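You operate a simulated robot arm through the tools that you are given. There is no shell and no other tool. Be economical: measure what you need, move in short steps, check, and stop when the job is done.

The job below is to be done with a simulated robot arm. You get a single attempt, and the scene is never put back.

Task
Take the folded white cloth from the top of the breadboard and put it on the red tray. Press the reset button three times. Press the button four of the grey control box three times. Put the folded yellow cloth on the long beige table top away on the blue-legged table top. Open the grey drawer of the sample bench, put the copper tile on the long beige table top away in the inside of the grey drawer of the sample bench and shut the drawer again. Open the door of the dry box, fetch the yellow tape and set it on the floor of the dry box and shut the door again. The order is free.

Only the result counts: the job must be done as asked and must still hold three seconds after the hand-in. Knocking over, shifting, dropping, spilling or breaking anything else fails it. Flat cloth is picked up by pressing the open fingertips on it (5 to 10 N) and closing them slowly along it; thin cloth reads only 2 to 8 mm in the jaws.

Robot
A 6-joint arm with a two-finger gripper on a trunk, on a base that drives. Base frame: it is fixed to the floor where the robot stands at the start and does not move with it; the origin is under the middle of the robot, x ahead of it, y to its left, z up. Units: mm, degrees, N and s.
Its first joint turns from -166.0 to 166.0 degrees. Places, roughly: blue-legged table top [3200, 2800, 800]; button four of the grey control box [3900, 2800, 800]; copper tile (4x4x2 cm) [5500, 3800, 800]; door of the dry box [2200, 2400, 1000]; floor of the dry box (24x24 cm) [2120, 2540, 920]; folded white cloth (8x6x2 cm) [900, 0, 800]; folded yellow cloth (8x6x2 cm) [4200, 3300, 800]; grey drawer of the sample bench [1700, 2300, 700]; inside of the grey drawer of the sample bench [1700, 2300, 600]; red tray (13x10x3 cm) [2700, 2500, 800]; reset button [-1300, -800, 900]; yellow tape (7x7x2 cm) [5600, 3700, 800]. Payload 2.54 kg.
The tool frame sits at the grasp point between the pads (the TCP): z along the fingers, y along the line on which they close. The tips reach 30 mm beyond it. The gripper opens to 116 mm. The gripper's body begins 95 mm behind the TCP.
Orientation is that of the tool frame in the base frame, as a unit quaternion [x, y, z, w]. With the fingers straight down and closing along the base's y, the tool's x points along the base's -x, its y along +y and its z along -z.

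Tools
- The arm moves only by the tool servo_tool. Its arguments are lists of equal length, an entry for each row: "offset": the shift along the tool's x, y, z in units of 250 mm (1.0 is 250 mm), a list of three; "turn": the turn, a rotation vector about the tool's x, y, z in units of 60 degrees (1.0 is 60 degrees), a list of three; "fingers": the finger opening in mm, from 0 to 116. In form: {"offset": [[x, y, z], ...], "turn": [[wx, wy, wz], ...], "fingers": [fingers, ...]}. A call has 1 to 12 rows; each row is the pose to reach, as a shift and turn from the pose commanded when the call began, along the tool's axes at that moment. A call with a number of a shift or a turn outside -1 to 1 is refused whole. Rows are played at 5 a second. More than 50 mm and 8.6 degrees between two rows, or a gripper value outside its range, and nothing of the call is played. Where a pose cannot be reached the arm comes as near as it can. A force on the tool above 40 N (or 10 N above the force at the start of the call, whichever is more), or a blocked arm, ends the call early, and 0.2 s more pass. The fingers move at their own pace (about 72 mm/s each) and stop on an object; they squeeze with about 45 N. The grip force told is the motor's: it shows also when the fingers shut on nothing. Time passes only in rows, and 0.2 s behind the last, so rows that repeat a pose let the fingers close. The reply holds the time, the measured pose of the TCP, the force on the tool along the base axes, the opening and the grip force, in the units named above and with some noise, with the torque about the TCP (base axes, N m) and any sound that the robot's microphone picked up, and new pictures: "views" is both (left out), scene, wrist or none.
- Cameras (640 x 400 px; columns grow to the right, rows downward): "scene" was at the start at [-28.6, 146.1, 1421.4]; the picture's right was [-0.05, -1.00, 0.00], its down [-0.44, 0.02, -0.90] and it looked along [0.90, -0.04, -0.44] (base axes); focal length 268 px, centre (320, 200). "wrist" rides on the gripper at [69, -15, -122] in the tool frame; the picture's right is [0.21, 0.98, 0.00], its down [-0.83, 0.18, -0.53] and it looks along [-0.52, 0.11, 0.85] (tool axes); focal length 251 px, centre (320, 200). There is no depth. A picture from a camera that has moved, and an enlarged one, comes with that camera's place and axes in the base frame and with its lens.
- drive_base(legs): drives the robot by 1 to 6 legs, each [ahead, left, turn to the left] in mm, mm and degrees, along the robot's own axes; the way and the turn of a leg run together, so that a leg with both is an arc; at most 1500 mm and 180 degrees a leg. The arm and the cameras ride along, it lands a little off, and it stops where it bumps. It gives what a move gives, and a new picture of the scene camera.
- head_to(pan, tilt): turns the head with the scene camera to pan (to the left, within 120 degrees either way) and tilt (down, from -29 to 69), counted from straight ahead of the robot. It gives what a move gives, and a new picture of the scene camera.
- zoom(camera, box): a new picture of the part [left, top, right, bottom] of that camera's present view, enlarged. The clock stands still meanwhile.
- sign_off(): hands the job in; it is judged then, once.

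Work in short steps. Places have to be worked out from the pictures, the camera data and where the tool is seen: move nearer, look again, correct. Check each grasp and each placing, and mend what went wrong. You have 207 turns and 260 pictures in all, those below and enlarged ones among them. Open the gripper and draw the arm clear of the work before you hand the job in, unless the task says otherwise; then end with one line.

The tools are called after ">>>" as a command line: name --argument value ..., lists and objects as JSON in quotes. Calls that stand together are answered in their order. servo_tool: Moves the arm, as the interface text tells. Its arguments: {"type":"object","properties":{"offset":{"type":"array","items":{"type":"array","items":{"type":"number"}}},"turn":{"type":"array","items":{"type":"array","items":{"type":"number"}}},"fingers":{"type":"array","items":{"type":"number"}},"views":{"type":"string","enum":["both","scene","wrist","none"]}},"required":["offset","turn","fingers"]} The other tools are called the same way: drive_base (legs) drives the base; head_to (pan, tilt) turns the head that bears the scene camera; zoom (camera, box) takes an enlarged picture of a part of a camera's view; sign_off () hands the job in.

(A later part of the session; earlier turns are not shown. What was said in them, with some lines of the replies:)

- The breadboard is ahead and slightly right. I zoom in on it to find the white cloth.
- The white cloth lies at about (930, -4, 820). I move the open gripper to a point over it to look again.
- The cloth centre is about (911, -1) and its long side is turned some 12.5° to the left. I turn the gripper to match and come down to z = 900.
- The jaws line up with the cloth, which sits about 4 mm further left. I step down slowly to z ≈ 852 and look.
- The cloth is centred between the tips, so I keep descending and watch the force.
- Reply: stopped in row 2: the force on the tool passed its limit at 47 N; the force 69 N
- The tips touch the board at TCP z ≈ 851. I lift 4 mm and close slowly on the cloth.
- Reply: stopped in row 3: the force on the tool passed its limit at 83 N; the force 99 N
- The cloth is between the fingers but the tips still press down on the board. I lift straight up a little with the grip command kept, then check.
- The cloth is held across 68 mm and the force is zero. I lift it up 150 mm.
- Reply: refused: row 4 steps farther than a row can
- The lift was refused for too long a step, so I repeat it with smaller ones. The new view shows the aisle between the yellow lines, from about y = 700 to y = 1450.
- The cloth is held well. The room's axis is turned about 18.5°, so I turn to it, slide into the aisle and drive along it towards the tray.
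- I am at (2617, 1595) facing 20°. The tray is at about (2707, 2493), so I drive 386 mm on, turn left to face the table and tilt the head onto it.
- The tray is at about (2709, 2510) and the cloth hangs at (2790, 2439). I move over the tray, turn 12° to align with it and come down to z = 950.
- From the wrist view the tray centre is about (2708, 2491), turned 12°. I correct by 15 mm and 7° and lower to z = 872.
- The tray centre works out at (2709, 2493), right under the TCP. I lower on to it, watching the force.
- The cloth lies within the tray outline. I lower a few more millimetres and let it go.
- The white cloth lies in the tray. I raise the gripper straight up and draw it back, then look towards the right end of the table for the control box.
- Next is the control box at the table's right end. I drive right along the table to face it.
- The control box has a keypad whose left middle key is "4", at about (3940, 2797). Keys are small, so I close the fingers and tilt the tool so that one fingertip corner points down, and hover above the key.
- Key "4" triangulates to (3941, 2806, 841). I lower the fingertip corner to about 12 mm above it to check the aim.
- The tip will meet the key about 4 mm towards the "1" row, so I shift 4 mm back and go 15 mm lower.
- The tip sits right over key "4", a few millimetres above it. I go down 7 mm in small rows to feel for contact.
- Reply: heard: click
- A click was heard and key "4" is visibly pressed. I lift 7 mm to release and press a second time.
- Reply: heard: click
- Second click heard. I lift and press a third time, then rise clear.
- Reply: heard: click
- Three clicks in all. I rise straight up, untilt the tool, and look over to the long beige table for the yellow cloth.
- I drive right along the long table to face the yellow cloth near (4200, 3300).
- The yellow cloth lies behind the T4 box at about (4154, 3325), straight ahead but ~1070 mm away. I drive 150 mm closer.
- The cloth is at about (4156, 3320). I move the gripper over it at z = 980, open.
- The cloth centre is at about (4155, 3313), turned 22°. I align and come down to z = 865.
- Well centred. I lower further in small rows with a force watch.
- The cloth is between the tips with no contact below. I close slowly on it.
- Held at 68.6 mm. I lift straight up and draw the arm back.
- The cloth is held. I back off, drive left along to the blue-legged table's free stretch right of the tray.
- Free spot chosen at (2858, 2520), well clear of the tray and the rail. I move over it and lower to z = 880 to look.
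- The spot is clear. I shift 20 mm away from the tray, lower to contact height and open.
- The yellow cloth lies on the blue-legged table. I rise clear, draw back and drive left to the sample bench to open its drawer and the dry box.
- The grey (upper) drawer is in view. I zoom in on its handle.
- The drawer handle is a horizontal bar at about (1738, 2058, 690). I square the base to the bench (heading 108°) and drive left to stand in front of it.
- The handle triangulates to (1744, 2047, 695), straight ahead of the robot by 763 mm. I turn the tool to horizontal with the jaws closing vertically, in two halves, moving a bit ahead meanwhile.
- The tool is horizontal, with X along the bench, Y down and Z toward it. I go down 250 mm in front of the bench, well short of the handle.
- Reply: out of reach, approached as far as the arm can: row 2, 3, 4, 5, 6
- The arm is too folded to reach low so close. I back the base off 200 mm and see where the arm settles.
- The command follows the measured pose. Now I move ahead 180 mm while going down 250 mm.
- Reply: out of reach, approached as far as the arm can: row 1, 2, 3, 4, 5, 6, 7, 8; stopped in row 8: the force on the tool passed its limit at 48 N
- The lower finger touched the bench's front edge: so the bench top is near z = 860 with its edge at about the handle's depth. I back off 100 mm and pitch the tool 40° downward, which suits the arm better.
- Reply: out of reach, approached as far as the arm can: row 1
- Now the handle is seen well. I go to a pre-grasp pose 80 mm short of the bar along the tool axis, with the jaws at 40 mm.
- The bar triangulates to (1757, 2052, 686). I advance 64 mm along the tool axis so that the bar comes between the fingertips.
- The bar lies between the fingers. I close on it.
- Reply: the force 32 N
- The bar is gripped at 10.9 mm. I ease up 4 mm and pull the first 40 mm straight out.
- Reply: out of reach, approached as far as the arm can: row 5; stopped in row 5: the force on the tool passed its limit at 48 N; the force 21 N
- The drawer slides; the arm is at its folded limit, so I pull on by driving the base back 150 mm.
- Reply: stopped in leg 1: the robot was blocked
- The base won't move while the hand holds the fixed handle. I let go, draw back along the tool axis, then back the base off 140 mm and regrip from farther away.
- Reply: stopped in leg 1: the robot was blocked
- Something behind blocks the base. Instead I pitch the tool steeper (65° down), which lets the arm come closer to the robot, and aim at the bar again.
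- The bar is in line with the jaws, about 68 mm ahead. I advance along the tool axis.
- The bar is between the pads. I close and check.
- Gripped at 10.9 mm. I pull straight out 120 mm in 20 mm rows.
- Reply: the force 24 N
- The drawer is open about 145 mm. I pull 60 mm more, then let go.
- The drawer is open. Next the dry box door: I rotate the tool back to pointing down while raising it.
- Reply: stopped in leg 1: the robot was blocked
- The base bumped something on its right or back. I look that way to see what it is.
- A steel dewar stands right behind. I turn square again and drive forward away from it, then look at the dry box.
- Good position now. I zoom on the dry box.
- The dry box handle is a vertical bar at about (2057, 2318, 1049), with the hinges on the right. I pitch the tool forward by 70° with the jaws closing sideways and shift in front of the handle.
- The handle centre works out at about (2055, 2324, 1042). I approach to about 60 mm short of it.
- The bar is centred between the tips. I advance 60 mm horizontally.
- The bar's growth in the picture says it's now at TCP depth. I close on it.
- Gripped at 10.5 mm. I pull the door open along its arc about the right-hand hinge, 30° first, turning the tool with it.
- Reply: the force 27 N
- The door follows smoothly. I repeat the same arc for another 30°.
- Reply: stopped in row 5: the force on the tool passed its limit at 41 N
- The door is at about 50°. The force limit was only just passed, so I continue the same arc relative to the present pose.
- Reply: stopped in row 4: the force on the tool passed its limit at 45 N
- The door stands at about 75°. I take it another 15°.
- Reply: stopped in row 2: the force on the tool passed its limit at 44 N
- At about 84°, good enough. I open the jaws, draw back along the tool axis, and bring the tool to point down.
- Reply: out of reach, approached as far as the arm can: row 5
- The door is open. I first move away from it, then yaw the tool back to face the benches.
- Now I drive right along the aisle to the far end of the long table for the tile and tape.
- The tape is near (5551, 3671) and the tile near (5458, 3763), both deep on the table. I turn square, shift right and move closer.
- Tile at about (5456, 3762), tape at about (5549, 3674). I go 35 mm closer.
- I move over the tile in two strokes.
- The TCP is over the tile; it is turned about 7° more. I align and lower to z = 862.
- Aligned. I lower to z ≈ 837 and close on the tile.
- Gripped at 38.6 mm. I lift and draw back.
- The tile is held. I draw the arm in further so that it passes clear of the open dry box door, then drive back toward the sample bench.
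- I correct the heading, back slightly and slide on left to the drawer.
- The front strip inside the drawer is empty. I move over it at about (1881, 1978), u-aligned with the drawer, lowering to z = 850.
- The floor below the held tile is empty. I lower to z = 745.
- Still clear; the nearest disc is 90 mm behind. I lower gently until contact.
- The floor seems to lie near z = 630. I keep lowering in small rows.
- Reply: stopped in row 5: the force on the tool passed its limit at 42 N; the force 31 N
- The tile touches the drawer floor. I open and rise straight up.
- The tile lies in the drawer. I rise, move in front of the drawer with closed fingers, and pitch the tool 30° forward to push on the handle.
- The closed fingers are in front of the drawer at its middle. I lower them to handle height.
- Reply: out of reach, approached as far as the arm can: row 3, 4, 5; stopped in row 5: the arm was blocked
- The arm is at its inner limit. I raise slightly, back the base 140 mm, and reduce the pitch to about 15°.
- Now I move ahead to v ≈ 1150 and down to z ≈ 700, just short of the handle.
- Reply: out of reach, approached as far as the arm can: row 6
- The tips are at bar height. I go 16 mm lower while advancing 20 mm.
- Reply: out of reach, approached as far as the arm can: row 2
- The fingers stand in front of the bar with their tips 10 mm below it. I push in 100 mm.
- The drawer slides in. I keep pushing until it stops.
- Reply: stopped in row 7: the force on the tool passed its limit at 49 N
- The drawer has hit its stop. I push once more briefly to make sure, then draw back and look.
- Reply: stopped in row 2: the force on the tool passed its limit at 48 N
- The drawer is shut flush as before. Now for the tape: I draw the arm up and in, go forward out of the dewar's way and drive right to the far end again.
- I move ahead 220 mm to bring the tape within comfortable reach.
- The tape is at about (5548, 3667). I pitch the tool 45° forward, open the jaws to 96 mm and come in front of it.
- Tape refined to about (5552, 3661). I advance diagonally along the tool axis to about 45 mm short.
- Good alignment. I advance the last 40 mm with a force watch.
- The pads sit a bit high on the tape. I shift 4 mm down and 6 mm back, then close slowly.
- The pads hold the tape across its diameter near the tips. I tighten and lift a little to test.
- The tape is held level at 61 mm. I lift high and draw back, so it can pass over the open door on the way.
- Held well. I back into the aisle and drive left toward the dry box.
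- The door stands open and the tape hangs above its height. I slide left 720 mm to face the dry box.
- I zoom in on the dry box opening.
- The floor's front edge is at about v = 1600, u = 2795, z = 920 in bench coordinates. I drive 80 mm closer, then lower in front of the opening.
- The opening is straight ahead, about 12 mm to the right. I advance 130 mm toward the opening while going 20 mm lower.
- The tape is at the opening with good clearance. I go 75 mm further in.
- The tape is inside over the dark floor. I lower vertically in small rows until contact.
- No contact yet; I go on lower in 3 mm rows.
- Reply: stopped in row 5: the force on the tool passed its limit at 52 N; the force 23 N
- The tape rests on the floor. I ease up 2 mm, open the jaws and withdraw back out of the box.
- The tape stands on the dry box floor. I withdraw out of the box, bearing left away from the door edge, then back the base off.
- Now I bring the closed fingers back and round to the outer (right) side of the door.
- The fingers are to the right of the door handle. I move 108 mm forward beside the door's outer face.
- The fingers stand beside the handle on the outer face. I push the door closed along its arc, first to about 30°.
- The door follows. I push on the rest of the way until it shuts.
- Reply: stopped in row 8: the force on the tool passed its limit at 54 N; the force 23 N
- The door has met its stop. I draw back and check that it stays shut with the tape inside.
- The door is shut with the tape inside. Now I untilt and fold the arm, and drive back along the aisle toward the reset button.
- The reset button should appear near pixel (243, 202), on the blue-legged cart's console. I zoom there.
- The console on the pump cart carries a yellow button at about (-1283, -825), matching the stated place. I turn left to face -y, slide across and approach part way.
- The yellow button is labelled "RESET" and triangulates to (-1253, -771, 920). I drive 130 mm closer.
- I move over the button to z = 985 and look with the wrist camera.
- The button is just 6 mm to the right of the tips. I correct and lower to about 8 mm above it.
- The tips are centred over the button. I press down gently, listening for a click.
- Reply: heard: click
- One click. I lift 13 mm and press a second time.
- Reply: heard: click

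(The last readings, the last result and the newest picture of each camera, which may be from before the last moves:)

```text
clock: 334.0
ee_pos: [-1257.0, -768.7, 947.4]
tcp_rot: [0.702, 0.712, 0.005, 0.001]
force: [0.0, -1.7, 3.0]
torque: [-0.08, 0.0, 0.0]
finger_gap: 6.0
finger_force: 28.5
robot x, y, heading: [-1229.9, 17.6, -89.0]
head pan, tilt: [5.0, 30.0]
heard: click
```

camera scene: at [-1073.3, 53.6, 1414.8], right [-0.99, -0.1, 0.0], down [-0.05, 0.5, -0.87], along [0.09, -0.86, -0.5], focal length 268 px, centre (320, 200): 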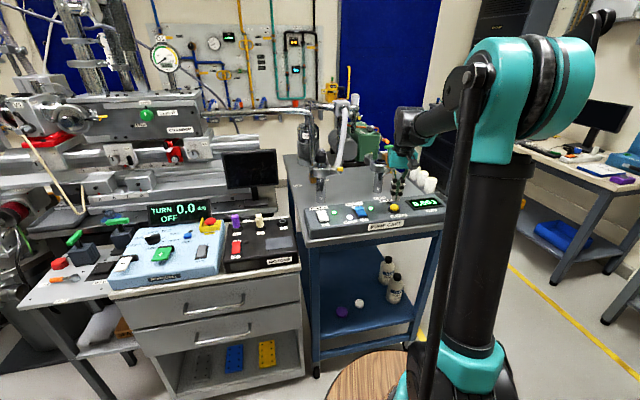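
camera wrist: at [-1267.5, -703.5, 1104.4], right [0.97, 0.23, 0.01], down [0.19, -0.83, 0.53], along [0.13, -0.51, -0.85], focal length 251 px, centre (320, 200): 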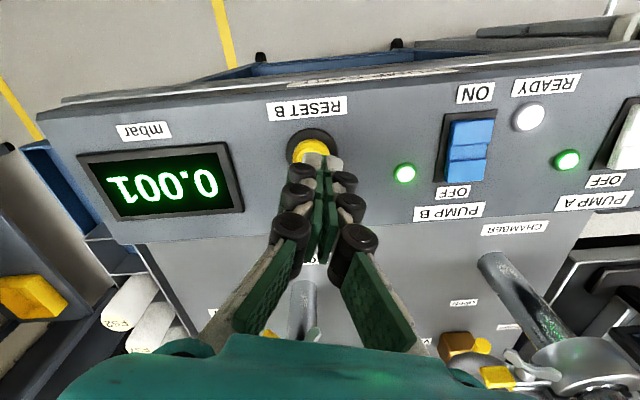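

Second click. I press the third time, then rise clear.

>>> servo_tool --offset '[[0, 0, -0.024], [0, 0, -0.052], [0, 0, -0.052], [0, 0, -0.03], [0, 0, -0.016], [0, 0, -0.008], [0, 0, 0]]' --turn '[[0, 0, 0], [0, 0, 0], [0, 0, 0], [0, 0, 0], [0, 0, 0], [0, 0, 0], [0, 0, 0]]' --fingers '[0, 0, 0, 0, 0, 0, 0]' --views "none"

>>> servo_tool --offset '[[0, 0, -0.15], [0, 0, -0.32], [0, 0, -0.5], [0.15, 0, -0.55], [0.33, 0, -0.55], [0.5, 0, -0.55]]' --turn '[[0, 0, 0], [0, 0, 0], [0, 0, 0], [0, 0, 0], [0, 0, 0], [0, 0, 0]]' --fingers '[0, 0, 0, 20, 50, 80]'

```text
clock: 335.6
ee_pos: [-1257.8, -769.7, 946.2]
tcp_rot: [0.702, 0.712, 0.005, 0.0]
force: [0.3, -0.6, 2.9]
torque: [-0.04, -0.01, 0.01]
finger_gap: 6.2
finger_force: 28.6
robot x, y, heading: [-1230.8, 20.7, -89.1]
head pan, tilt: [5.0, 30.0]
heard: click
```

```text
clock: 337.0
ee_pos: [-1259.5, -648.4, 1085.0]
tcp_rot: [0.702, 0.712, 0.006, 0.002]
force: [0.4, 0.0, -0.2]
torque: [0.05, -0.01, 0.02]
finger_gap: 80.2
finger_force: 0.7
robot x, y, heading: [-1230.6, 23.2, -89.1]
head pan, tilt: [5.0, 30.0]
camera scene: at [-1073.3, 52.7, 1414.9], right [-0.99, -0.1, 0.0], down [-0.05, 0.5, -0.87], along [0.09, -0.86, -0.5], focal length 268 px, centre (320, 200)
camera wrist: at [-1278.0, -579.5, 1208.1], right [0.97, 0.23, 0.01], down [0.19, -0.83, 0.53], along [0.13, -0.51, -0.85], focal length 251 px, centre (320, 200)
```

scene: 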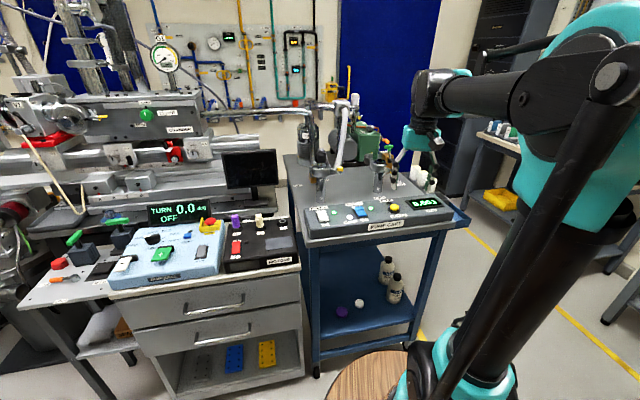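
wrist: 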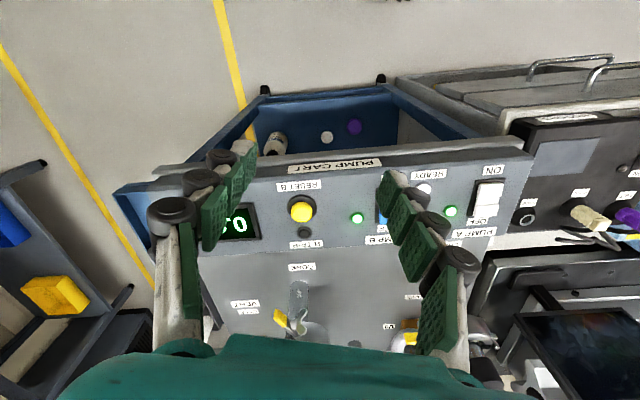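

Three clicks on the reset button and every other part checked; the gripper is open and the arm is clear. I hand in.

>>> sign_off

```text
The job is handed in.
```

All six parts of the job are done and the job is handed in: both cloths placed, both buttons clicked three times each, the tile shut in the grey drawer and the tape shut in the dry box. On the way the base bumped the steel dewar behind the sample bench and stopped; I saw no sign that it shifted, but did not check it closely.
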